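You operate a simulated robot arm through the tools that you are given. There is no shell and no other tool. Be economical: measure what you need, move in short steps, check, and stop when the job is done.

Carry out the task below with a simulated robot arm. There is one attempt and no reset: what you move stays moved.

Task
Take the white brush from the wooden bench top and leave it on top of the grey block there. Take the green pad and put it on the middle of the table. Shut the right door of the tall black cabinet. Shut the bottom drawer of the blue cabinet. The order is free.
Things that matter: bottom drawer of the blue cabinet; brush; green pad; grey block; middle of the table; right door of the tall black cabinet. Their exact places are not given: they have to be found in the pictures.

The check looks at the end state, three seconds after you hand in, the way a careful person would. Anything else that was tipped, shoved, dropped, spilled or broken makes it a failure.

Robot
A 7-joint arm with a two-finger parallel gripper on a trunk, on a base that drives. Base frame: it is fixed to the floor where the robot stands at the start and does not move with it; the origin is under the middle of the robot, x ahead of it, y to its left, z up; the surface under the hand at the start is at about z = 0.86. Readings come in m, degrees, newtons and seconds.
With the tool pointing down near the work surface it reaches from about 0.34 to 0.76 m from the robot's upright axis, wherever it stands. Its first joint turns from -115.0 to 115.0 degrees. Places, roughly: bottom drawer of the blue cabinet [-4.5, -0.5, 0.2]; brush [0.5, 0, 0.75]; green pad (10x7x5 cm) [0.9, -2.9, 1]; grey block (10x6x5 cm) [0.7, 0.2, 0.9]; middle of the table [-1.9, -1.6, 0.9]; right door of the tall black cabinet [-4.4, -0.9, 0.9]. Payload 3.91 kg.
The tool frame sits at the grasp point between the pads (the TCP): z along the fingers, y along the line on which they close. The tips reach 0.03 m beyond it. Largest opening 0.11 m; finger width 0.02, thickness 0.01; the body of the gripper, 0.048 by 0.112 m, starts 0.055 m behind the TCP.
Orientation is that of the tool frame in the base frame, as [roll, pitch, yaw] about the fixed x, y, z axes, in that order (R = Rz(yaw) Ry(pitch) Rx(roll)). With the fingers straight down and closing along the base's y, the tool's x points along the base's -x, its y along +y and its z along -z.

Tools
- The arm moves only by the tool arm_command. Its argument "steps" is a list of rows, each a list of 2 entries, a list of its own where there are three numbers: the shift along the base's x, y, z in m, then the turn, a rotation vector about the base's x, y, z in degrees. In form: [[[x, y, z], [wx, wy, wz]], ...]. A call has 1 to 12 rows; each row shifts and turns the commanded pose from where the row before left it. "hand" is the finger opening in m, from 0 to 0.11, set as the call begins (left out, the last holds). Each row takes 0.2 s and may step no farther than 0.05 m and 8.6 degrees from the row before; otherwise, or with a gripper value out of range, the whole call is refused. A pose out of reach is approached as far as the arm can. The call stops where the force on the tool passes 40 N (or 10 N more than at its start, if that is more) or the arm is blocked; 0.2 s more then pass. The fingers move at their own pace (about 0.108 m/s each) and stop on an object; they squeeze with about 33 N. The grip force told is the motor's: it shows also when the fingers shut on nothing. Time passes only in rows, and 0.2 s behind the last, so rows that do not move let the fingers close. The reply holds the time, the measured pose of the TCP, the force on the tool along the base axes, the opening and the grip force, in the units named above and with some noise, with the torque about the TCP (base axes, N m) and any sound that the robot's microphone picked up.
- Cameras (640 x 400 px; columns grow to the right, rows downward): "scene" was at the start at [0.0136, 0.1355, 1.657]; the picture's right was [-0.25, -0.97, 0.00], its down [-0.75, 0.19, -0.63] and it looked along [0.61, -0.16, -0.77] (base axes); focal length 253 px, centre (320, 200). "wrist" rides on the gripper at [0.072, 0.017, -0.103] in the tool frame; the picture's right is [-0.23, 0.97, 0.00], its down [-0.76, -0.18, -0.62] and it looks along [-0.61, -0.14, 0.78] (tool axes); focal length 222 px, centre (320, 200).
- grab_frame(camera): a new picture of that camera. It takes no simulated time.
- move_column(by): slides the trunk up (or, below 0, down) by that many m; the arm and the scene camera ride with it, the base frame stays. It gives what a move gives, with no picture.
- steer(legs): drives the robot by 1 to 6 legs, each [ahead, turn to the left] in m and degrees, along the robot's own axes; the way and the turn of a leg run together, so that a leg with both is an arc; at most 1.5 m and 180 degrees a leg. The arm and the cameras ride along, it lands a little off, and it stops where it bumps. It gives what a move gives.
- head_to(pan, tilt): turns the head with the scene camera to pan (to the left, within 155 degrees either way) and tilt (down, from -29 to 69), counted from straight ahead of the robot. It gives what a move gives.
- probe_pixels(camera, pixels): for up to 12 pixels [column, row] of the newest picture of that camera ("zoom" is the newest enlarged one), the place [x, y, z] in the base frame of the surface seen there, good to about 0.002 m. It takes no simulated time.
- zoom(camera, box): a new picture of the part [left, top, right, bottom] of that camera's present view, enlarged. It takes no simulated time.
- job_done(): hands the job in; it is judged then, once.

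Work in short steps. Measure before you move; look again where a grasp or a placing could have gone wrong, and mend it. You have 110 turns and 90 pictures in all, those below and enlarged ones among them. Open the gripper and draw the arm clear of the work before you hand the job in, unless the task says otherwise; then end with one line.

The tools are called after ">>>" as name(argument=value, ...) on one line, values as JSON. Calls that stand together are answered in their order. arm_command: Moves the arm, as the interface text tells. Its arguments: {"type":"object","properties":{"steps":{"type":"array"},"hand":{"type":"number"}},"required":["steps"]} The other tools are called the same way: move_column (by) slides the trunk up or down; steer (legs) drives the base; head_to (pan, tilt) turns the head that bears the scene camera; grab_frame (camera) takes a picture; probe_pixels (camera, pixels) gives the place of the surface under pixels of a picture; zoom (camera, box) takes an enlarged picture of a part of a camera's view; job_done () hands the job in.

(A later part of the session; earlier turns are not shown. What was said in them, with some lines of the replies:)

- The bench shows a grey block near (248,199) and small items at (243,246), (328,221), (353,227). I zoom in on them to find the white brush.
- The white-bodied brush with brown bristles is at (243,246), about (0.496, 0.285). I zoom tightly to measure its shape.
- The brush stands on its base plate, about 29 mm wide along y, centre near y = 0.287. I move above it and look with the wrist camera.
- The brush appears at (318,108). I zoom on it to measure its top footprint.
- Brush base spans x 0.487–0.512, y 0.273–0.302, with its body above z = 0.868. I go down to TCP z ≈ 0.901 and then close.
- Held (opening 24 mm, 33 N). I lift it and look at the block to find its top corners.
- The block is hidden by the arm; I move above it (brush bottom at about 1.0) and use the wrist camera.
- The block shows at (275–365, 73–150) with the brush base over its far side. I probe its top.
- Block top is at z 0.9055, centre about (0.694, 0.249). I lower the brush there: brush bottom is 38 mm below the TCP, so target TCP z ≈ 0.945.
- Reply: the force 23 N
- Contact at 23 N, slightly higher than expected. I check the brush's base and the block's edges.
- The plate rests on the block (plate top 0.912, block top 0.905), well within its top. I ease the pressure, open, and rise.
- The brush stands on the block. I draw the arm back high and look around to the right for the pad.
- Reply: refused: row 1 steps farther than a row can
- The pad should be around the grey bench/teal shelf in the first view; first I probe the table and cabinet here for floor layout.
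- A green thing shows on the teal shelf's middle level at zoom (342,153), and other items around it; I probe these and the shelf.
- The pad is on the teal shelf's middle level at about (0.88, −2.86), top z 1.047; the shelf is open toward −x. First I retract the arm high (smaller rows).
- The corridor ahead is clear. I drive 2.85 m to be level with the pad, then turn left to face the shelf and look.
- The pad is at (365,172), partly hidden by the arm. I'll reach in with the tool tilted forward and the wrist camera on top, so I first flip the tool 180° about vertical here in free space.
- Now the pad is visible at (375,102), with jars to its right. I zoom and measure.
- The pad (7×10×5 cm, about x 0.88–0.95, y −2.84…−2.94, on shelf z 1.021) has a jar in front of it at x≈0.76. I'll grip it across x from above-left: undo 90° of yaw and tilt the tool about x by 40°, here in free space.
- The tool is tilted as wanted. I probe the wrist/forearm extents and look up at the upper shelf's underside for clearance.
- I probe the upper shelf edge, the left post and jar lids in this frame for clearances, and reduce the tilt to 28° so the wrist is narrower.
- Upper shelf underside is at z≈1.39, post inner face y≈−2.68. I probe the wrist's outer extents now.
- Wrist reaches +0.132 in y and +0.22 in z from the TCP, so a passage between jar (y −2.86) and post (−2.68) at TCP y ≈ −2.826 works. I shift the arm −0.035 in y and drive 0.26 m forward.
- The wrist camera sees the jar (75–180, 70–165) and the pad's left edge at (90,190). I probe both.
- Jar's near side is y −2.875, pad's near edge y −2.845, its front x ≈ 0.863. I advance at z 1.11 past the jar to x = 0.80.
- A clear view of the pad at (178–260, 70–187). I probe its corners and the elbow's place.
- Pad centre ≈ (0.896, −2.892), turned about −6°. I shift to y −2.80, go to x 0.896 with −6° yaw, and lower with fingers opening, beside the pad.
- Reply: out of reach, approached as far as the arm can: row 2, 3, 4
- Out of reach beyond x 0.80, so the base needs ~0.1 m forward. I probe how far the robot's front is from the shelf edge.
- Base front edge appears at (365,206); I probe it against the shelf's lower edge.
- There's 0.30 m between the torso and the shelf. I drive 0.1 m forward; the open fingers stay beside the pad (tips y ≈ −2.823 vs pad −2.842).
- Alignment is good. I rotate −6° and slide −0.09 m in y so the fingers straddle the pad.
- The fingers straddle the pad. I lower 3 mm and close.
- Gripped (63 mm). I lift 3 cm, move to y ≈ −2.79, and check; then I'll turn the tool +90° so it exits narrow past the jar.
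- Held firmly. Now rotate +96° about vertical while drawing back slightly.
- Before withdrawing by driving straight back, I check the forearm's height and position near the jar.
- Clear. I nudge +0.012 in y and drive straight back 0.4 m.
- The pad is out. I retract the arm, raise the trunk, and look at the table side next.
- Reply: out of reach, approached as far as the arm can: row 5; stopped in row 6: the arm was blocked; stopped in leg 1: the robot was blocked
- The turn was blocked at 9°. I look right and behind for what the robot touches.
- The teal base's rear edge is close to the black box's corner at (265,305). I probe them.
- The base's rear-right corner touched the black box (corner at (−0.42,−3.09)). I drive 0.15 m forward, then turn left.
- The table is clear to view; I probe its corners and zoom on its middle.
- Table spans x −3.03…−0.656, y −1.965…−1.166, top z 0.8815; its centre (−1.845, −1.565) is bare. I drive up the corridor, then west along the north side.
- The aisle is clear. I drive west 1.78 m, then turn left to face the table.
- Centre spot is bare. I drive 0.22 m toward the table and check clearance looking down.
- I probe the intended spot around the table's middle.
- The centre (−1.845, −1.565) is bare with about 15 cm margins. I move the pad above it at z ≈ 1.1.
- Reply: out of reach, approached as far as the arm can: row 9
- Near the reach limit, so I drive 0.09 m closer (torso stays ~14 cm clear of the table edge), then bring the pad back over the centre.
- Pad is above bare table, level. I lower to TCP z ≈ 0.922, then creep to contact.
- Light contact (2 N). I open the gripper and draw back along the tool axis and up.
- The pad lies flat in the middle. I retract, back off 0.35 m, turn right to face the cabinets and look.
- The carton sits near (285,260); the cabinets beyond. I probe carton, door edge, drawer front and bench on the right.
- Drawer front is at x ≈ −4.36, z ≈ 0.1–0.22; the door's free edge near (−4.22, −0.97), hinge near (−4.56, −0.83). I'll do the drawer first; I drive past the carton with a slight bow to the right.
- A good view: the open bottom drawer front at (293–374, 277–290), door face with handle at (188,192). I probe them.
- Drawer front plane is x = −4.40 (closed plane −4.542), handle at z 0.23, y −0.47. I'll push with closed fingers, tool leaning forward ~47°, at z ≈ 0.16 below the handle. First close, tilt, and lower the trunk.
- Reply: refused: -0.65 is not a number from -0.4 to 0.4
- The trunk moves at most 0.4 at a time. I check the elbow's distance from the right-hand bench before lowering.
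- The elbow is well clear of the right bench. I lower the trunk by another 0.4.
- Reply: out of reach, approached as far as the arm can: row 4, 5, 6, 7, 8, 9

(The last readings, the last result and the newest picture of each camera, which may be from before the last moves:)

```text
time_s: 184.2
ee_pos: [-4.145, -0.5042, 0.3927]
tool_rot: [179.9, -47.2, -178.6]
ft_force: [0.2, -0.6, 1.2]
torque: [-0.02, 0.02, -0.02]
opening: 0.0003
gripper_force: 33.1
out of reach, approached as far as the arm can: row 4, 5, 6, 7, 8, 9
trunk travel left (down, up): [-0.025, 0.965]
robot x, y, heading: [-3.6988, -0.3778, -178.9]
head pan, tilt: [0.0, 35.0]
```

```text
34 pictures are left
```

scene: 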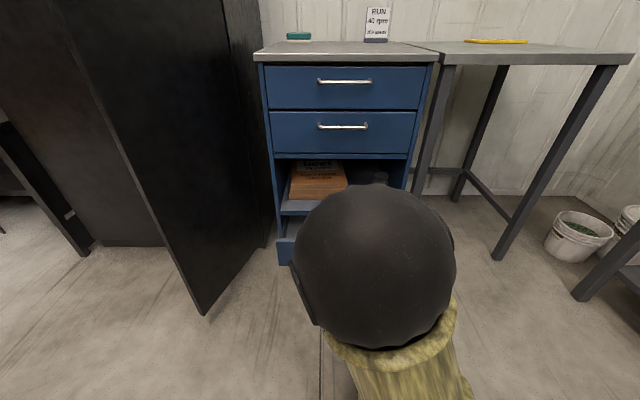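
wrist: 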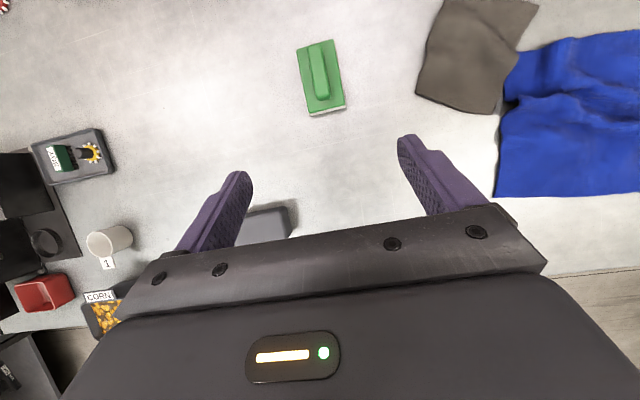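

Too folded at this radius. I back the base 0.1 m, extend the arm to ~0.66 m radius, then lower; I'll push by driving.

>>> steer(legs=[[-0.1, 0]])

>>> arm_command(steps=[[[-0.035, 0.005, 0], [0, 0, 0]], [[-0.035, 0.005, 0], [0, 0, 0]], [[-0.035, 0, 0], [0, 0, 0]], [[-0.035, 0, -0.02], [0, 0, 0]], [[-0.035, 0, -0.03], [0, 0, 0]], [[-0.03, 0, -0.035], [0, 0, 0]], [[0, 0, -0.04], [0, 0, 0]], [[0, 0, -0.04], [0, 0, 0]], [[0, 0, -0.04], [0, 0, 0]], [[0, 0, -0.02], [0, 0, 0]], [[0, 0, 0], [0, 0, 0]]])

>>> grab_frame(camera="scene")

>>> grab_frame(camera="wrist")

```text
time_s: 185.4
ee_pos: [-4.0461, -0.502, 0.3933]
tool_rot: [179.9, -47.1, -178.6]
ft_force: [0.2, 0.7, -1.6]
torque: [-0.02, -0.04, -0.02]
opening: 0.0
gripper_force: 33.3
trunk travel left (down, up): [-0.025, 0.965]
robot x, y, heading: [-3.5977, -0.3785, -179.4]
head pan, tilt: [0.0, 35.0]
```

```text
time_s: 187.8
ee_pos: [-4.0492, -0.4976, 0.3957]
tool_rot: [179.7, -47.1, -178.6]
ft_force: [0.4, 0.9, 0.4]
torque: [-0.02, 0.02, 0.02]
opening: 0.0001
gripper_force: 33.2
out of reach, approached as far as the arm can: row 1, 2, 3, 4, 5, 6, 7, 8, 9, 10
trunk travel left (down, up): [-0.025, 0.965]
robot x, y, heading: [-3.6001, -0.3816, -179.3]
head pan, tilt: [0.0, 35.0]
```

```text
33 pictures are left
```

scene: 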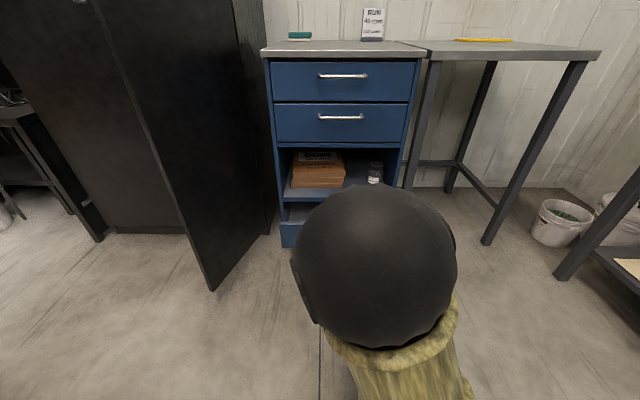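

```text
32 pictures are left
```

wrist: 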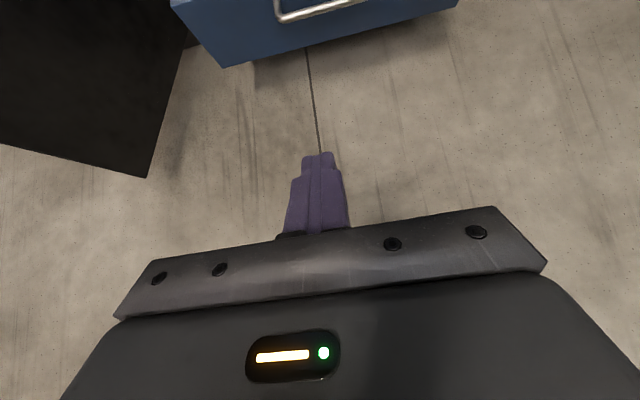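

The arm is at a joint limit here. I go up and reduce the tilt to ~20° (tool nearly down), which this arm handles low down.

>>> arm_command(steps=[[[-0.01, 0.0, 0.04], [0, 0, 0]], [[-0.02, 0.0, 0.04], [0, 0, 0]], [[-0.03, 0, 0.03], [0, 0, 0]], [[-0.03, 0, 0.03], [0, -5, 0]], [[-0.03, 0, 0], [0, -7, 0]], [[-0.03, 0, 0], [0, -7, 0]], [[-0.02, 0, 0], [0, -7, 0]], [[0, 0, 0], [0, 0, 0]]])

```text
time_s: 189.6
ee_pos: [-4.1116, -0.5378, 0.5606]
tool_rot: [-179.4, -21.3, -179.2]
ft_force: [-0.2, 0.1, 0.8]
torque: [-0.01, -0.02, 0.01]
opening: 0.0001
gripper_force: 32.7
out of reach, approached as far as the arm can: row 5, 6, 7
trunk travel left (down, up): [-0.025, 0.965]
robot x, y, heading: [-3.5991, -0.3772, -179.1]
head pan, tilt: [0.0, 35.0]
```

Now tilt 21°, z 0.56. I try extending outward again in small steps.

>>> arm_command(steps=[[[-0.02, 0.02, 0], [0, 0, 0]], [[-0.02, 0.02, 0], [0, 0, 0]], [[-0.02, 0.02, 0], [0, 0, 0]], [[-0.02, 0.0, 0], [0, 0, 0]], [[-0.02, 0, 0], [0, 0, 0]], [[0, 0, 0], [0, 0, 0]]])

>>> head_to(pan=-30, tilt=55)

>>> grab_frame(camera="scene")

```text
time_s: 191.0
ee_pos: [-4.1102, -0.5262, 0.5734]
tool_rot: [-179.5, -21.4, -179.1]
ft_force: [0.1, -0.1, 0.3]
torque: [-0.04, -0.01, 0.04]
opening: 0.0
gripper_force: 33.0
out of reach, approached as far as the arm can: row 1, 2, 3, 4, 5
trunk travel left (down, up): [-0.025, 0.965]
robot x, y, heading: [-3.5948, -0.3807, -179.0]
head pan, tilt: [0.0, 35.0]
```

```text
time_s: 191.9
ee_pos: [-4.1096, -0.5268, 0.5738]
tool_rot: [-179.5, -21.2, -179.1]
ft_force: [0.1, 0.8, 0.6]
torque: [0.02, -0.01, -0.03]
opening: 0.0
gripper_force: 33.4
trunk travel left (down, up): [-0.025, 0.965]
robot x, y, heading: [-3.5982, -0.3799, -179.2]
head pan, tilt: [-30.0, 55.0]
```

```text
31 pictures are left
```

scene: 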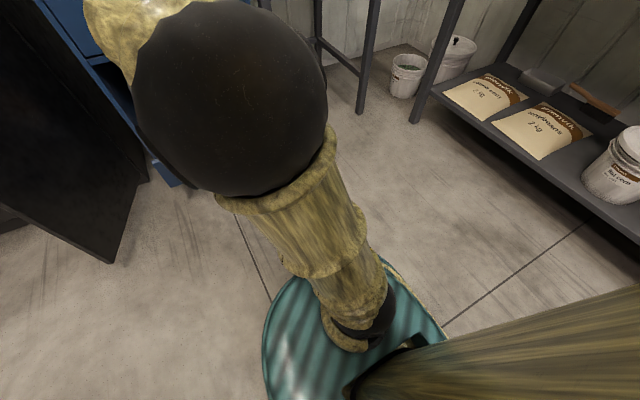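

The flipped wrist seems to bind. I untilt the tool to vertical and turn it back 180° to the original orientation (camera on the robot's side).

>>> arm_command(steps=[[[0, 0, 0.02], [0, -7, 0]], [[0, 0, 0.02], [0, -7, 0]], [[0, 0, 0.02], [0, -7, 0]], [[0, 0, 0], [0, 0, -8]], [[0, 0, 0], [0, 0, -8]], [[0, 0, 0], [0, 0, -8]], [[0, 0, 0], [0, 0, -8]], [[0, 0, 0], [0, 0, -8]], [[0, 0, 0], [0, 0, -8]], [[0, 0, 0], [0, 0, -8]], [[0, 0, 0], [0, 0, -8]]])

>>> arm_command(steps=[[[0, 0.01, 0], [0, 0, -8]], [[0, 0.01, 0], [0, 0, -8]], [[0, 0.01, 0], [0, 0, -8]], [[0, 0.01, 0], [0, 0, -8]], [[0, 0.01, 0], [0, 0, -8]], [[0, 0.01, 0], [0, 0, -8]], [[0, 0, 0], [0, 0, -8]], [[0, 0, 0], [0, 0, -8]], [[0, 0, 0], [0, 0, -8]], [[0, 0, 0], [0, 0, -8]], [[0, 0, 0], [0, 0, -8]], [[0, 0, 0], [0, 0, -8]]])

```text
time_s: 194.3
ee_pos: [-4.0434, -0.5519, 0.631]
tool_rot: [-179.0, -0.1, 116.8]
ft_force: [-0.3, 0.2, 0.4]
torque: [-0.01, 0.05, 0.01]
opening: 0.0
gripper_force: 32.6
out of reach, approached as far as the arm can: row 1, 2, 3
trunk travel left (down, up): [-0.025, 0.965]
robot x, y, heading: [-3.598, -0.3788, -179.3]
head pan, tilt: [-30.0, 55.0]
```

```text
time_s: 196.9
ee_pos: [-4.0458, -0.4922, 0.6308]
tool_rot: [-179.1, -0.2, 20.8]
ft_force: [-0.4, -0.1, -0.2]
torque: [-0.03, 0.0, 0.01]
opening: 0.0
gripper_force: 33.5
trunk travel left (down, up): [-0.025, 0.965]
robot x, y, heading: [-3.5976, -0.3783, -179.3]
head pan, tilt: [-30.0, 55.0]
```

That works. I finish the yaw, extend to x ≈ −4.2, y ≈ −0.475, and lower.

>>> arm_command(steps=[[[-0.03, 0, 0], [0, 0, -8]], [[-0.03, 0, 0], [0, 0, -8]], [[-0.03, 0.01, 0], [0, 0, -4]], [[-0.03, 0.007, 0], [0, 0, 0]], [[-0.03, 0, -0.03], [0, 0, 0]], [[0, 0, -0.045], [0, 0, 0]], [[0, 0, -0.045], [0, 0, 0]], [[0, 0, -0.045], [0, 0, 0]], [[0, 0, -0.045], [0, 0, 0]], [[0, 0, -0.045], [0, 0, 0]], [[0, 0, -0.045], [0, 0, 0]], [[0, 0, -0.045], [0, 0, 0]]])

>>> arm_command(steps=[[[0, 0, -0.045], [0, 0, 0]], [[0, 0, -0.03], [0, 0, 0]], [[0, 0, 0], [0, 0, 0]]])

>>> grab_frame(camera="wrist")

>>> head_to(pan=0, tilt=40)

>>> grab_frame(camera="scene")

```text
time_s: 199.6
ee_pos: [-3.9418, -0.4828, 0.3626]
tool_rot: [-179.1, -0.1, 0.9]
ft_force: [-0.2, 0.1, -0.2]
torque: [-0.03, 0.0, 0.01]
opening: 0.0
gripper_force: 33.1
out of reach, approached as far as the arm can: row 1, 2, 3, 4, 5, 6, 7, 8, 9, 10, 11, 12
trunk travel left (down, up): [-0.025, 0.965]
robot x, y, heading: [-3.5968, -0.3807, -179.2]
head pan, tilt: [-30.0, 55.0]
```

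```text
time_s: 200.3
ee_pos: [-3.9076, -0.4851, 0.3355]
tool_rot: [-179.0, -0.2, 0.9]
ft_force: [-0.3, -0.7, -0.3]
torque: [0.0, -0.02, -0.01]
opening: 0.0002
gripper_force: 33.0
out of reach, approached as far as the arm can: row 1, 2
trunk travel left (down, up): [-0.025, 0.965]
robot x, y, heading: [-3.5981, -0.3811, -179.2]
head pan, tilt: [-30.0, 55.0]
```

```text
30 pictures are left
```

wrist: 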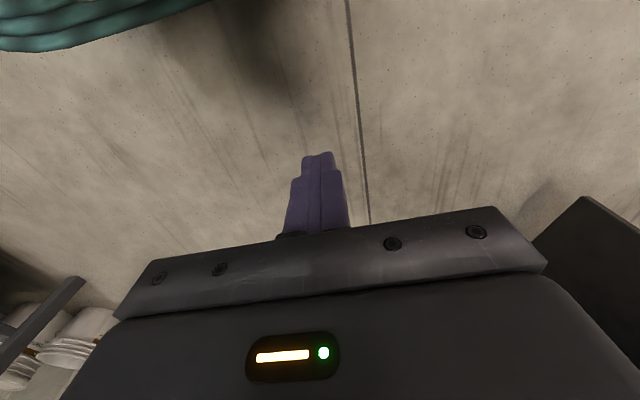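

```text
time_s: 201.3
ee_pos: [-3.9071, -0.4852, 0.336]
tool_rot: [-179.1, -0.2, 0.9]
ft_force: [-0.3, -0.2, -0.1]
torque: [0.01, 0.01, 0.03]
opening: 0.0001
gripper_force: 33.1
trunk travel left (down, up): [-0.025, 0.965]
robot x, y, heading: [-3.5973, -0.3777, -178.9]
head pan, tilt: [0.0, 40.0]
```

```text
29 pictures are left
```

scene: 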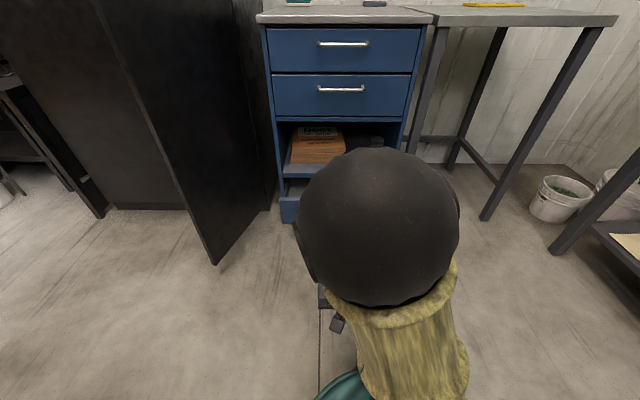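

The arm's posture binds when moving low. I raise it to a comfortable pose (radius ~0.54, z ~0.55, like the start) and see if it frees.

>>> arm_command(steps=[[[0, 0.0, 0.045], [0, 0, 0]], [[0, 0.01, 0.045], [0, 0, 0]], [[0, 0.01, 0.045], [0, 0, 0]], [[0, 0.01, 0.045], [0, 0, 0]], [[0, 0.02, 0.045], [0, 0, 0]], [[0, 0.02, 0.045], [0, 0, 0]], [[-0.03, 0.02, 0.03], [0, 0, 0]], [[-0.03, 0.02, 0.03], [0, 0, 0]], [[-0.03, 0, 0.03], [0, 0, 0]], [[-0.03, 0, 0.03], [0, 0, 0]], [[-0.03, 0, 0.0], [0, 0, 0]], [[-0.03, 0, 0], [0, 0, 0]]])

>>> head_to(pan=-10, tilt=40)

>>> grab_frame(camera="scene")

```text
time_s: 203.9
ee_pos: [-4.0876, -0.3728, 0.725]
tool_rot: [-179.1, -0.1, 0.9]
ft_force: [0.8, 0.4, 0.6]
torque: [-0.02, 0.05, 0.0]
opening: 0.0
gripper_force: 33.2
trunk travel left (down, up): [-0.025, 0.965]
robot x, y, heading: [-3.5992, -0.3784, -179.3]
head pan, tilt: [0.0, 40.0]
```

```text
time_s: 204.6
ee_pos: [-4.0881, -0.3732, 0.7258]
tool_rot: [-179.0, -0.2, 1.0]
ft_force: [-0.4, 0.3, -0.4]
torque: [-0.05, 0.0, 0.02]
opening: 0.0
gripper_force: 32.8
trunk travel left (down, up): [-0.025, 0.965]
robot x, y, heading: [-3.5984, -0.3802, -179.1]
head pan, tilt: [-10.0, 40.0]
```

```text
28 pictures are left
```

scene: 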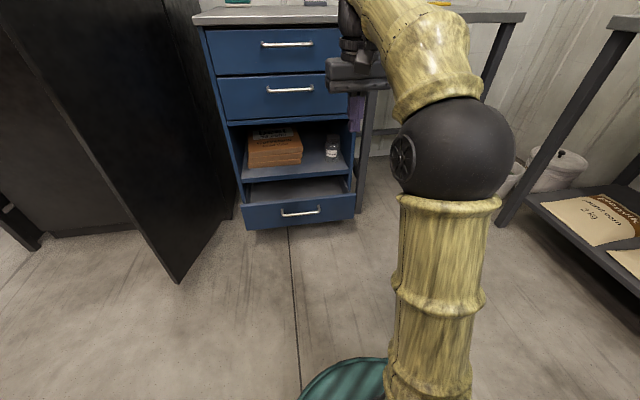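

Freed. Now I extend outward at height, then lower step by step at x ≈ −4.24.

>>> arm_command(steps=[[[-0.03, -0.01, -0.03], [0, 0, 0]], [[-0.03, -0.02, -0.03], [0, 0, 0]], [[-0.03, -0.02, -0.03], [0, 0, 0]], [[-0.03, -0.02, -0.03], [0, 0, 0]], [[-0.03, -0.02, -0.03], [0, 0, 0]], [[0, 0, -0.045], [0, 0, 0]], [[0, 0, -0.045], [0, 0, 0]], [[0, 0, -0.045], [0, 0, 0]], [[0, 0, -0.045], [0, 0, 0]], [[0, 0, 0], [0, 0, 0]]])

```text
time_s: 206.8
ee_pos: [-4.236, -0.4623, 0.3945]
tool_rot: [-179.1, -0.3, 0.9]
ft_force: [0.3, 0.0, -0.1]
torque: [0.03, 0.04, 0.0]
opening: 0.0
gripper_force: 32.9
trunk travel left (down, up): [-0.025, 0.965]
robot x, y, heading: [-3.592, -0.3781, -179.0]
head pan, tilt: [-10.0, 40.0]
```

Good. I lower further to z ≈ 0.205 (tips 0.175, handle bar at 0.23).

>>> arm_command(steps=[[[0, -0.005, -0.04], [0, 0, 0]], [[0, -0.005, -0.04], [0, 0, 0]], [[0, 0, -0.04], [0, 0, 0]], [[0, 0, -0.04], [0, 0, 0]], [[0, 0, -0.03], [0, 0, 0]], [[0, 0, 0], [0, 0, 0]]])

>>> grab_frame(camera="scene")

>>> grab_frame(camera="wrist")

```text
time_s: 208.2
ee_pos: [-4.2368, -0.4732, 0.2042]
tool_rot: [-179.1, -0.2, 0.9]
ft_force: [-0.3, 0.2, 0.1]
torque: [0.0, -0.02, 0.05]
opening: 0.0002
gripper_force: 32.9
trunk travel left (down, up): [-0.025, 0.965]
robot x, y, heading: [-3.5964, -0.3792, -178.9]
head pan, tilt: [-10.0, 40.0]
```

```text
27 pictures are left
```

scene: 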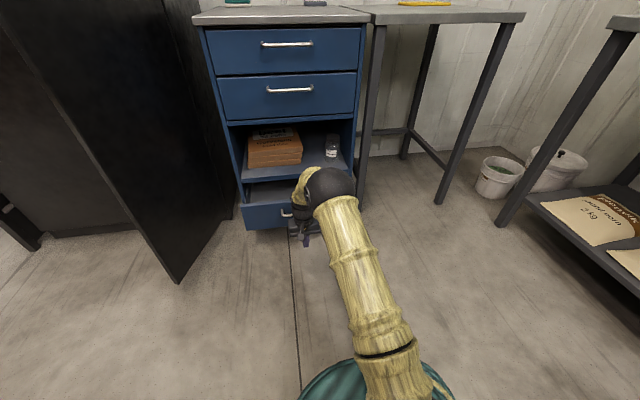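

```text
26 pictures are left
```

wrist: 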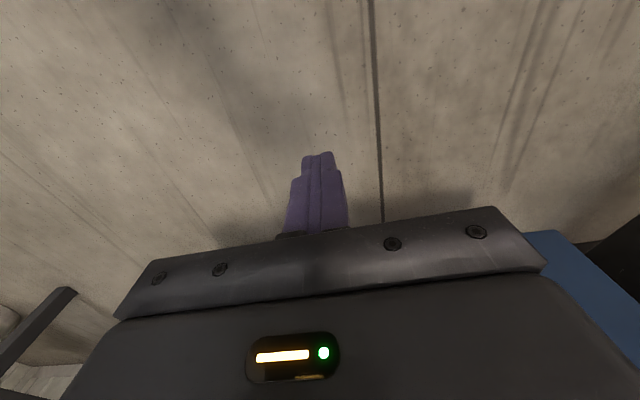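

In position. I tilt 15° forward so the tips lead, retract 7 cm, and drive 0.155 m up to just short of the handle.

>>> arm_command(steps=[[[0.025, 0, 0], [0, 5, 0]], [[0.025, 0, 0], [0, 5, 0]], [[0.02, 0, 0], [0, 5, 0]], [[0, 0, 0], [0, 0, 0]]])

>>> steer(legs=[[0.15, 0]])

>>> head_to(pan=0, tilt=45)

>>> zoom(camera="scene", box=[200, 120, 440, 270])

```text
time_s: 209.2
ee_pos: [-4.1688, -0.4725, 0.2054]
tool_rot: [-178.9, 14.9, 0.9]
ft_force: [-0.4, 0.5, 0.1]
torque: [0.01, -0.01, -0.01]
opening: 0.0
gripper_force: 33.3
trunk travel left (down, up): [-0.025, 0.965]
robot x, y, heading: [-3.5967, -0.3815, -179.2]
head pan, tilt: [-10.0, 40.0]
```

```text
time_s: 210.7
ee_pos: [-4.3191, -0.4741, 0.2051]
tool_rot: [-178.9, 14.7, 0.9]
ft_force: [-0.1, 0.0, 0.4]
torque: [0.03, 0.01, 0.02]
opening: 0.0
gripper_force: 33.1
trunk travel left (down, up): [-0.025, 0.965]
robot x, y, heading: [-3.7497, -0.379, -179.2]
head pan, tilt: [-10.0, 40.0]
```

```text
time_s: 211.4
ee_pos: [-4.319, -0.4753, 0.2046]
tool_rot: [-178.9, 14.9, 1.0]
ft_force: [-0.3, -0.1, 0.9]
torque: [0.04, 0.0, 0.01]
opening: 0.0
gripper_force: 32.9
trunk travel left (down, up): [-0.025, 0.965]
robot x, y, heading: [-3.7467, -0.3831, -179.0]
head pan, tilt: [0.0, 45.0]
```

```text
2.67 times, centred on (320, 195) of scene
```

zoom: 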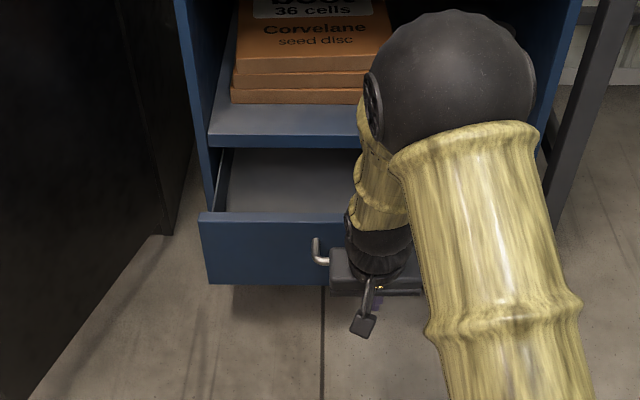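

Just ahead of the handle. I check how close the elbow and forearm are to the cabinet.

>>> probe_pixels(camera="zoom", pixels=[[450, 20], [460, 70], [380, 90], [370, 190], [375, 240], [345, 270], [318, 255], [270, 215], [520, 40]])

```text
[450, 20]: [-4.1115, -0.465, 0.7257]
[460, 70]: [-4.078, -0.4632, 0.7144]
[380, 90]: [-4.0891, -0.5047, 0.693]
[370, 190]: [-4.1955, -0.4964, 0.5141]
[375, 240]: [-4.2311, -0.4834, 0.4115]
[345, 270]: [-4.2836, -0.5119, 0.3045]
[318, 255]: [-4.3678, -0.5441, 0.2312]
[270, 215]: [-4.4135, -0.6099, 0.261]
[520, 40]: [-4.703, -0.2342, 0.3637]
```

Enough room. I push −x by 0.155 m in small steps.

>>> arm_command(steps=[[[-0.015, 0, 0], [0, 0, 0]], [[-0.015, 0, 0], [0, 0, 0]], [[-0.015, 0, 0], [0, 0, 0]], [[-0.015, 0, 0], [0, 0, 0]], [[-0.015, 0, 0], [0, 0, 0]], [[-0.015, 0, 0], [0, 0, 0]], [[-0.015, 0, 0], [0, 0, 0]], [[-0.015, 0, 0], [0, 0, 0]], [[-0.015, 0, 0], [0, 0, 0]], [[-0.01, 0, 0], [0, 0, 0]], [[-0.01, 0, 0], [0, 0, 0]], [[0, 0, 0], [0, 0, 0]]])

>>> zoom(camera="scene", box=[200, 120, 440, 270])

```text
time_s: 214.0
ee_pos: [-4.4758, -0.4743, 0.2068]
tool_rot: [-178.9, 14.9, 0.8]
ft_force: [0.2, 0.0, 1.2]
torque: [0.04, 0.02, 0.0]
opening: 0.0001
gripper_force: 33.0
trunk travel left (down, up): [-0.025, 0.965]
robot x, y, heading: [-3.7472, -0.3848, -179.1]
head pan, tilt: [0.0, 45.0]
```

```text
2.67 times, centred on (320, 195) of scene
```

zoom: 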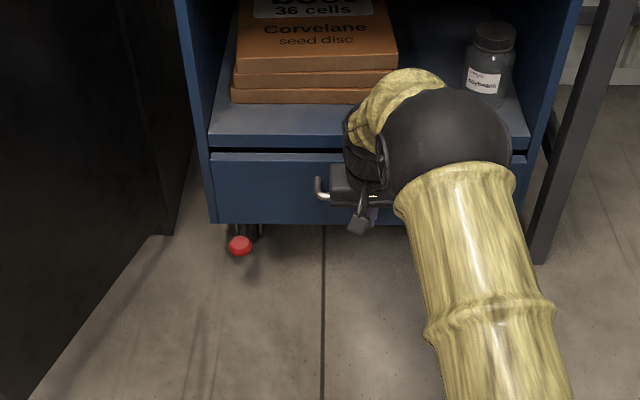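

Almost closed. The cabinet stands on casters, so I measure the remaining gap before pushing more.

>>> probe_pixels(camera="zoom", pixels=[[250, 190], [290, 200], [250, 160], [260, 141], [280, 139], [200, 120], [318, 188], [525, 190]])

```text
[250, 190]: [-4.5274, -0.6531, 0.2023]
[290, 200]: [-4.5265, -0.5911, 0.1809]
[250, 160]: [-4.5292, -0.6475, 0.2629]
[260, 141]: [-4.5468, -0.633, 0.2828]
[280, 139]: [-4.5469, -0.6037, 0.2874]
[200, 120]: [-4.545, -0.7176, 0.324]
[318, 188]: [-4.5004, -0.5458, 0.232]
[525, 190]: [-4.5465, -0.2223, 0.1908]
```

Face at −4.5275 vs −4.5425 for the closed drawers: 15 mm left. I push in 4 mm steps.

>>> arm_command(steps=[[[-0.005, 0, 0], [0, 0, 0]], [[-0.005, 0, 0], [0, 0, 0]], [[-0.003, 0, 0], [0, 0, 0]], [[-0.003, 0, 0], [0, 0, 0]], [[0, 0, 0], [0, 0, 0]]])

>>> zoom(camera="scene", box=[200, 90, 440, 240])

>>> probe_pixels(camera="zoom", pixels=[[250, 270], [290, 275], [250, 245], [260, 221], [200, 200], [525, 270]])

```text
time_s: 215.2
ee_pos: [-4.4898, -0.4749, 0.2048]
tool_rot: [-179.0, 14.8, 0.8]
ft_force: [0.0, 0.7, 0.6]
torque: [0.0, 0.0, -0.03]
opening: 0.0001
gripper_force: 32.9
trunk travel left (down, up): [-0.025, 0.965]
robot x, y, heading: [-3.7478, -0.3861, -179.3]
head pan, tilt: [0.0, 45.0]
```

```text
2.67 times, centred on (320, 165) of scene
```

zoom: 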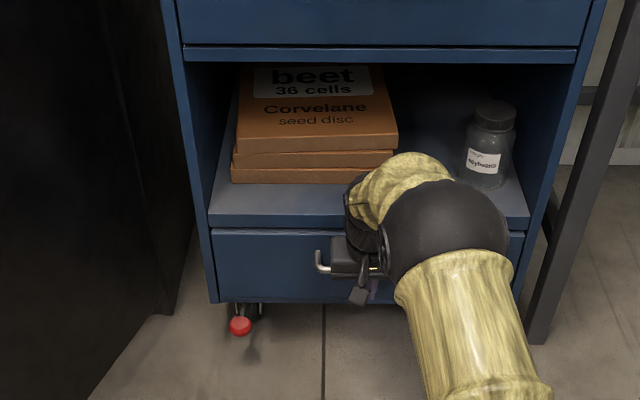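

```text
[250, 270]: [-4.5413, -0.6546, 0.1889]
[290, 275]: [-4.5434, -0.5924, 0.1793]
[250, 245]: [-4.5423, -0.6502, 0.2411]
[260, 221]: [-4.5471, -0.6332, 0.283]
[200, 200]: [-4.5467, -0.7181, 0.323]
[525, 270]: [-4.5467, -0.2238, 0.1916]
```

The drawer is flush now (−4.5425). I back the fingers off, raise the arm and trunk, and tilt the tool forward to ~50° for pushing the door.

>>> arm_command(steps=[[[0.03, 0, 0], [0, 0, 0]], [[0.04, 0, 0], [0, 0, 0]], [[0.04, 0, 0], [0, 0, 0]], [[0.03, 0, 0.03], [0, 0, 0]], [[0, 0, 0.04], [0, 0, 0]], [[0, 0, 0.04], [0, 0, 0]], [[0, 0.01, 0.04], [0, 0, 0]], [[0, 0.01, 0.04], [0, 0, 0]], [[0, 0.01, 0.02], [0, 0, 0]], [[0, 0, 0], [0, 0, 0]]])

>>> move_column(by=0.4)

>>> arm_command(steps=[[[0, 0, 0], [0, 7, 0]], [[0, 0, 0], [0, 7, 0]], [[0, 0, 0], [0, 7, 0]], [[0, 0, 0], [0, 7, 0]], [[0, 0, 0], [0, 7, 0]], [[0, 0, 0], [0, 0, 0]]])

>>> grab_frame(camera="scene")

```text
time_s: 217.4
ee_pos: [-4.3508, -0.4435, 0.4146]
tool_rot: [-178.9, 14.8, 1.0]
ft_force: [0.3, -0.4, -0.3]
torque: [0.02, 0.01, 0.03]
opening: 0.0
gripper_force: 32.9
trunk travel left (down, up): [-0.025, 0.965]
robot x, y, heading: [-3.7465, -0.3796, -179.2]
head pan, tilt: [0.0, 45.0]
```

```text
time_s: 221.3
ee_pos: [-4.3498, -0.4444, 0.8142]
tool_rot: [-179.0, 14.8, 0.9]
ft_force: [0.4, 0.4, 0.6]
torque: [0.04, 0.0, 0.01]
opening: 0.0002
gripper_force: 33.5
trunk travel left (down, up): [-0.425, 0.565]
robot x, y, heading: [-3.7487, -0.3795, -179.1]
head pan, tilt: [0.0, 45.0]
```

```text
time_s: 222.7
ee_pos: [-4.3498, -0.4437, 0.8154]
tool_rot: [-177.9, 49.9, 1.3]
ft_force: [0.3, -0.4, -1.0]
torque: [0.0, -0.02, -0.01]
opening: 0.0
gripper_force: 32.7
trunk travel left (down, up): [-0.425, 0.565]
robot x, y, heading: [-3.7459, -0.3841, -179.3]
head pan, tilt: [0.0, 45.0]
```

```text
22 pictures are left
```

scene: 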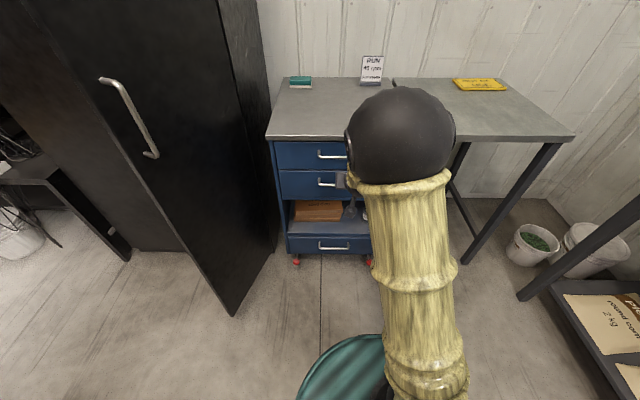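

Drawer shut. I probe the door: handle ends, free edge, and the cabinet's front plane.

>>> probe_pixels(camera="scene", pixels=[[152, 155], [103, 82], [229, 310], [160, 200], [272, 245], [180, 150], [200, 200], [240, 90], [150, 235], [262, 100]])

>>> steer(legs=[[0, 39]])

>>> grab_frame(camera="scene")

```text
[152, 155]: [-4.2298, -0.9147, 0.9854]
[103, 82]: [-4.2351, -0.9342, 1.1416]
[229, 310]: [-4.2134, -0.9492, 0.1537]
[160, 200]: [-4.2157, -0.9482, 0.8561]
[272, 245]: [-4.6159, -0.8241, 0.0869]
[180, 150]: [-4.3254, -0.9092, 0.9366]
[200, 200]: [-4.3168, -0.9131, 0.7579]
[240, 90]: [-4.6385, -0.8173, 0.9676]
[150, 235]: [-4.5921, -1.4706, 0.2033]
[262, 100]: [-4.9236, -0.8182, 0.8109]
```

```text
time_s: 225.6
ee_pos: [-4.1813, -0.8041, 0.8142]
tool_rot: [-178.0, 49.8, 39.6]
ft_force: [-0.1, 0.3, -0.4]
torque: [0.0, 0.03, 0.0]
opening: 0.0001
gripper_force: 33.6
trunk travel left (down, up): [-0.425, 0.565]
robot x, y, heading: [-3.7465, -0.3831, -141.1]
head pan, tilt: [0.0, 45.0]
```

```text
21 pictures are left
```

scene: 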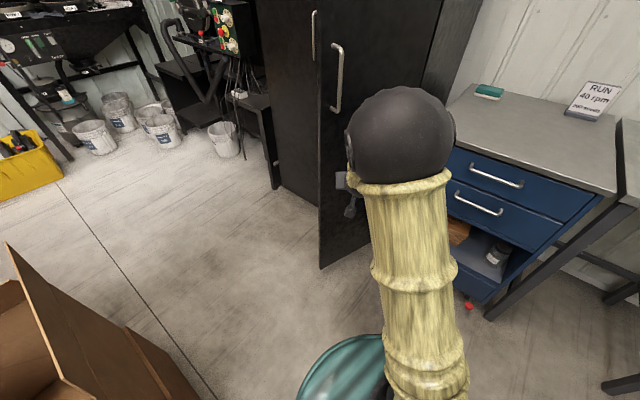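

Cabinet front plane is x ≈ −4.592; hinge ≈ (−4.61, −0.81). Moving along my heading the tip meets the door at r ≈ 0.31 after 0.15 m. I drive 0.25 m and look.

>>> steer(legs=[[0.25, 0]])

>>> grab_frame(camera="scene")

```text
time_s: 227.6
ee_pos: [-4.3779, -0.9603, 0.8155]
tool_rot: [-178.0, 49.8, 39.5]
ft_force: [0.0, -0.1, -0.1]
torque: [0.01, 0.07, 0.02]
opening: 0.0001
gripper_force: 33.2
trunk travel left (down, up): [-0.425, 0.565]
robot x, y, heading: [-3.9438, -0.5424, -140.8]
head pan, tilt: [0.0, 45.0]
```

```text
20 pictures are left
```

scene: 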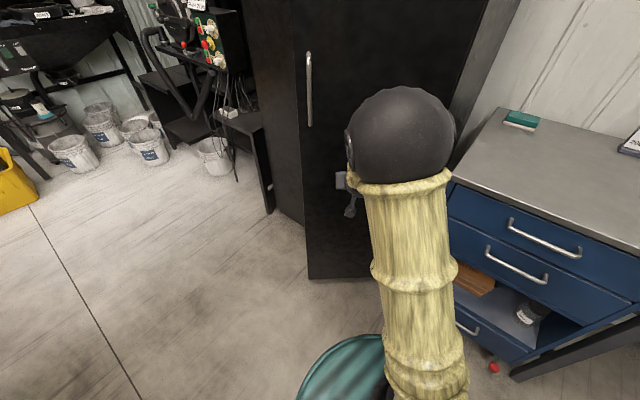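

The door is swinging shut. I drive 0.1 m more, then finish with the arm.

>>> steer(legs=[[0.1, 0]])

>>> arm_command(steps=[[[-0.02, -0.012, 0], [0, 0, 0]], [[-0.02, -0.012, 0], [0, 0, 0]], [[-0.02, -0.012, 0], [0, 0, 0]], [[-0.015, -0.01, 0], [0, 0, 0]], [[0, 0, 0], [0, 0, 0]]])

>>> grab_frame(camera="scene")

```text
time_s: 228.9
ee_pos: [-4.4546, -1.0245, 0.8162]
tool_rot: [-178.0, 49.8, 39.6]
ft_force: [0.2, 0.7, 0.6]
torque: [0.02, 0.0, -0.03]
opening: 0.0001
gripper_force: 32.5
trunk travel left (down, up): [-0.425, 0.565]
robot x, y, heading: [-4.0212, -0.6046, -140.9]
head pan, tilt: [0.0, 45.0]
```

```text
time_s: 230.1
ee_pos: [-4.5323, -1.0709, 0.8155]
tool_rot: [-178.0, 49.9, 39.6]
ft_force: [0.8, 0.1, -0.9]
torque: [-0.05, 0.03, 0.0]
opening: 0.0
gripper_force: 33.3
trunk travel left (down, up): [-0.425, 0.565]
robot x, y, heading: [-4.0166, -0.6003, -140.9]
head pan, tilt: [0.0, 45.0]
```

```text
19 pictures are left
```

scene: 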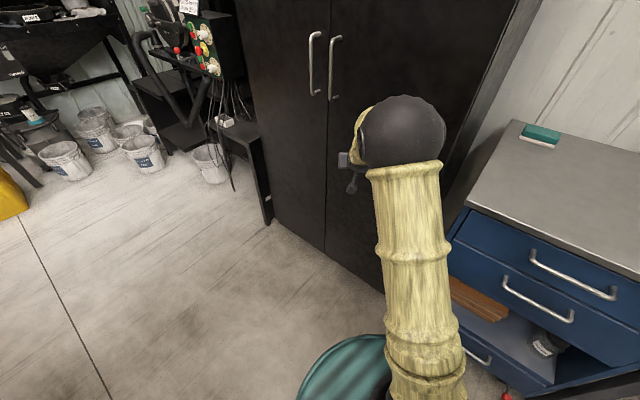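

The door is nearly flush. I probe both doors' faces around the seam to see the remaining gap.

>>> probe_pixels(camera="scene", pixels=[[318, 200], [333, 200], [335, 130], [320, 130], [330, 240], [318, 240], [345, 230], [290, 180], [370, 270], [440, 40]])

```text
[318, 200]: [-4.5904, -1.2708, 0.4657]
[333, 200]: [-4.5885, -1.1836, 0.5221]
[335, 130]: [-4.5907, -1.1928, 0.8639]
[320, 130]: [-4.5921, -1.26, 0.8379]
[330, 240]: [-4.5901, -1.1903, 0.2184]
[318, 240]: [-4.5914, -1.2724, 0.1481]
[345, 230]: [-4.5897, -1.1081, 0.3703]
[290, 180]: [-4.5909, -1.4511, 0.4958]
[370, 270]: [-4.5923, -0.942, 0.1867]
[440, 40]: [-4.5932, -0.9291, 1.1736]
```

Both faces are at x ≈ −4.59: flush. One gentle 3 mm nudge, then I back the tool off and drive away, and check.

>>> arm_command(steps=[[[-0.003, 0, 0], [0, 0, 0]], [[0, 0, 0], [0, 0, 0]], [[0.03, 0.01, 0], [0, 0, 0]], [[0.03, 0.02, 0], [0, 0, 0]], [[0.03, 0.02, 0], [0, 0, 0]], [[0, 0, 0], [0, 0, 0]]])

>>> steer(legs=[[-0.3, 0]])

>>> grab_frame(camera="scene")

>>> probe_pixels(camera="scene", pixels=[[330, 130], [315, 150], [335, 170], [310, 200], [325, 210], [480, 290]])

```text
time_s: 231.5
ee_pos: [-4.443, -1.0191, 0.8144]
tool_rot: [-178.0, 49.7, 39.6]
ft_force: [0.6, -0.3, 0.2]
torque: [0.01, -0.01, 0.02]
opening: 0.0001
gripper_force: 32.8
trunk travel left (down, up): [-0.425, 0.565]
robot x, y, heading: [-4.022, -0.6058, -140.8]
head pan, tilt: [0.0, 45.0]
```

```text
time_s: 233.7
ee_pos: [-4.2151, -0.8347, 0.8152]
tool_rot: [-178.0, 49.7, 39.5]
ft_force: [0.0, -0.2, 0.8]
torque: [0.05, -0.03, -0.01]
opening: 0.0
gripper_force: 33.4
trunk travel left (down, up): [-0.425, 0.565]
robot x, y, heading: [-3.792, -0.4174, -140.8]
head pan, tilt: [0.0, 45.0]
```

```text
18 pictures are left
```

scene: 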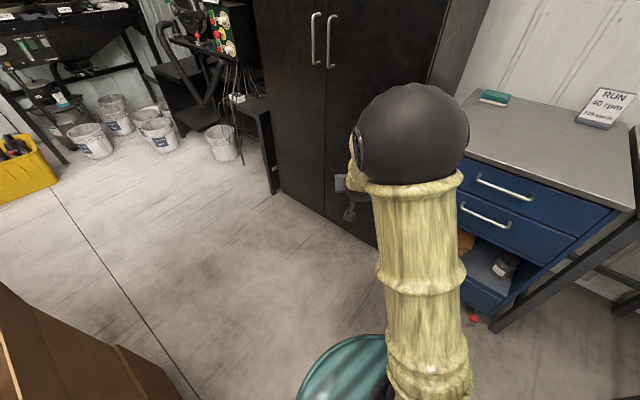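

```text
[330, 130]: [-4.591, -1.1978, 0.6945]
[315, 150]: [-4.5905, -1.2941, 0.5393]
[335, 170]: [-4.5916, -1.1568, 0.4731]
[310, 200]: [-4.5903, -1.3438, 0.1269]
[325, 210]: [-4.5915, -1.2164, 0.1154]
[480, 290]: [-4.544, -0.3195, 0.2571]
```

Door and drawer are both flush. I open the gripper, and take a last look at the pad on the table (pan +111°).

>>> arm_command(steps=[[[0, 0, 0], [0, 0, 0]], [[0, 0, 0.03], [0, 0, 0]], [[0, 0, 0], [0, 0, 0]], [[0, 0, 0], [0, 0, 0]]], hand=0.08)

>>> move_column(by=0.3)

>>> head_to(pan=111, tilt=20)

>>> zoom(camera="scene", box=[160, 100, 480, 300])

```text
time_s: 234.7
ee_pos: [-4.2159, -0.8353, 0.8449]
tool_rot: [-178.0, 49.8, 39.6]
ft_force: [-0.1, 0.3, 0.2]
torque: [0.01, -0.01, 0.01]
opening: 0.0799
gripper_force: 0.1
trunk travel left (down, up): [-0.425, 0.565]
robot x, y, heading: [-3.7955, -0.4177, -140.9]
head pan, tilt: [0.0, 45.0]
```

```text
time_s: 237.7
ee_pos: [-4.2154, -0.8355, 1.1448]
tool_rot: [-177.9, 49.8, 39.6]
ft_force: [0.8, 0.4, 0.5]
torque: [-0.01, -0.01, -0.01]
opening: 0.0799
gripper_force: 0.0
trunk travel left (down, up): [-0.725, 0.265]
robot x, y, heading: [-3.7945, -0.4226, -140.7]
head pan, tilt: [0.0, 45.0]
```

```text
time_s: 239.6
ee_pos: [-4.2162, -0.8349, 1.1448]
tool_rot: [-178.1, 49.8, 39.6]
ft_force: [0.5, 0.1, -0.4]
torque: [0.01, 0.03, -0.01]
opening: 0.0799
gripper_force: 0.0
trunk travel left (down, up): [-0.725, 0.265]
robot x, y, heading: [-3.7906, -0.4197, -140.8]
head pan, tilt: [111.0, 20.0]
```

```text
2.00 times, centred on (320, 200) of scene
```

zoom: 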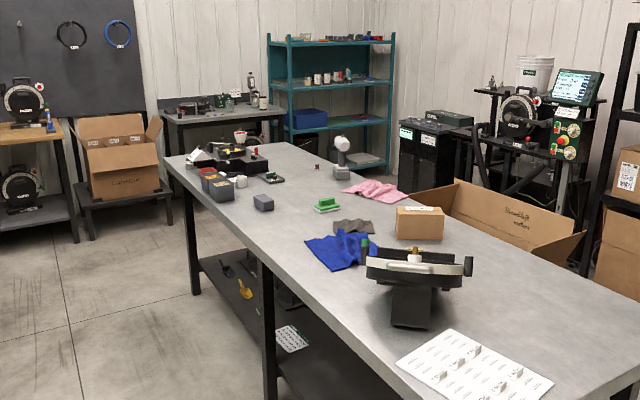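

The pad sits upright at (327,205) in the middle of the table and nothing else is disturbed. The gripper is open and clear of everything, so I hand in.

>>> job_done()

```text
The job is handed in.
```

I finished all four tasks and handed the job in: the white brush stands on the grey block, the green pad lies in the middle of the table, and both the right cabinet door and the bottom drawer are shut flush. While I was turning, the base touched the corner of the black box near the teal shelf; it looked undisturbed in the later pictures.
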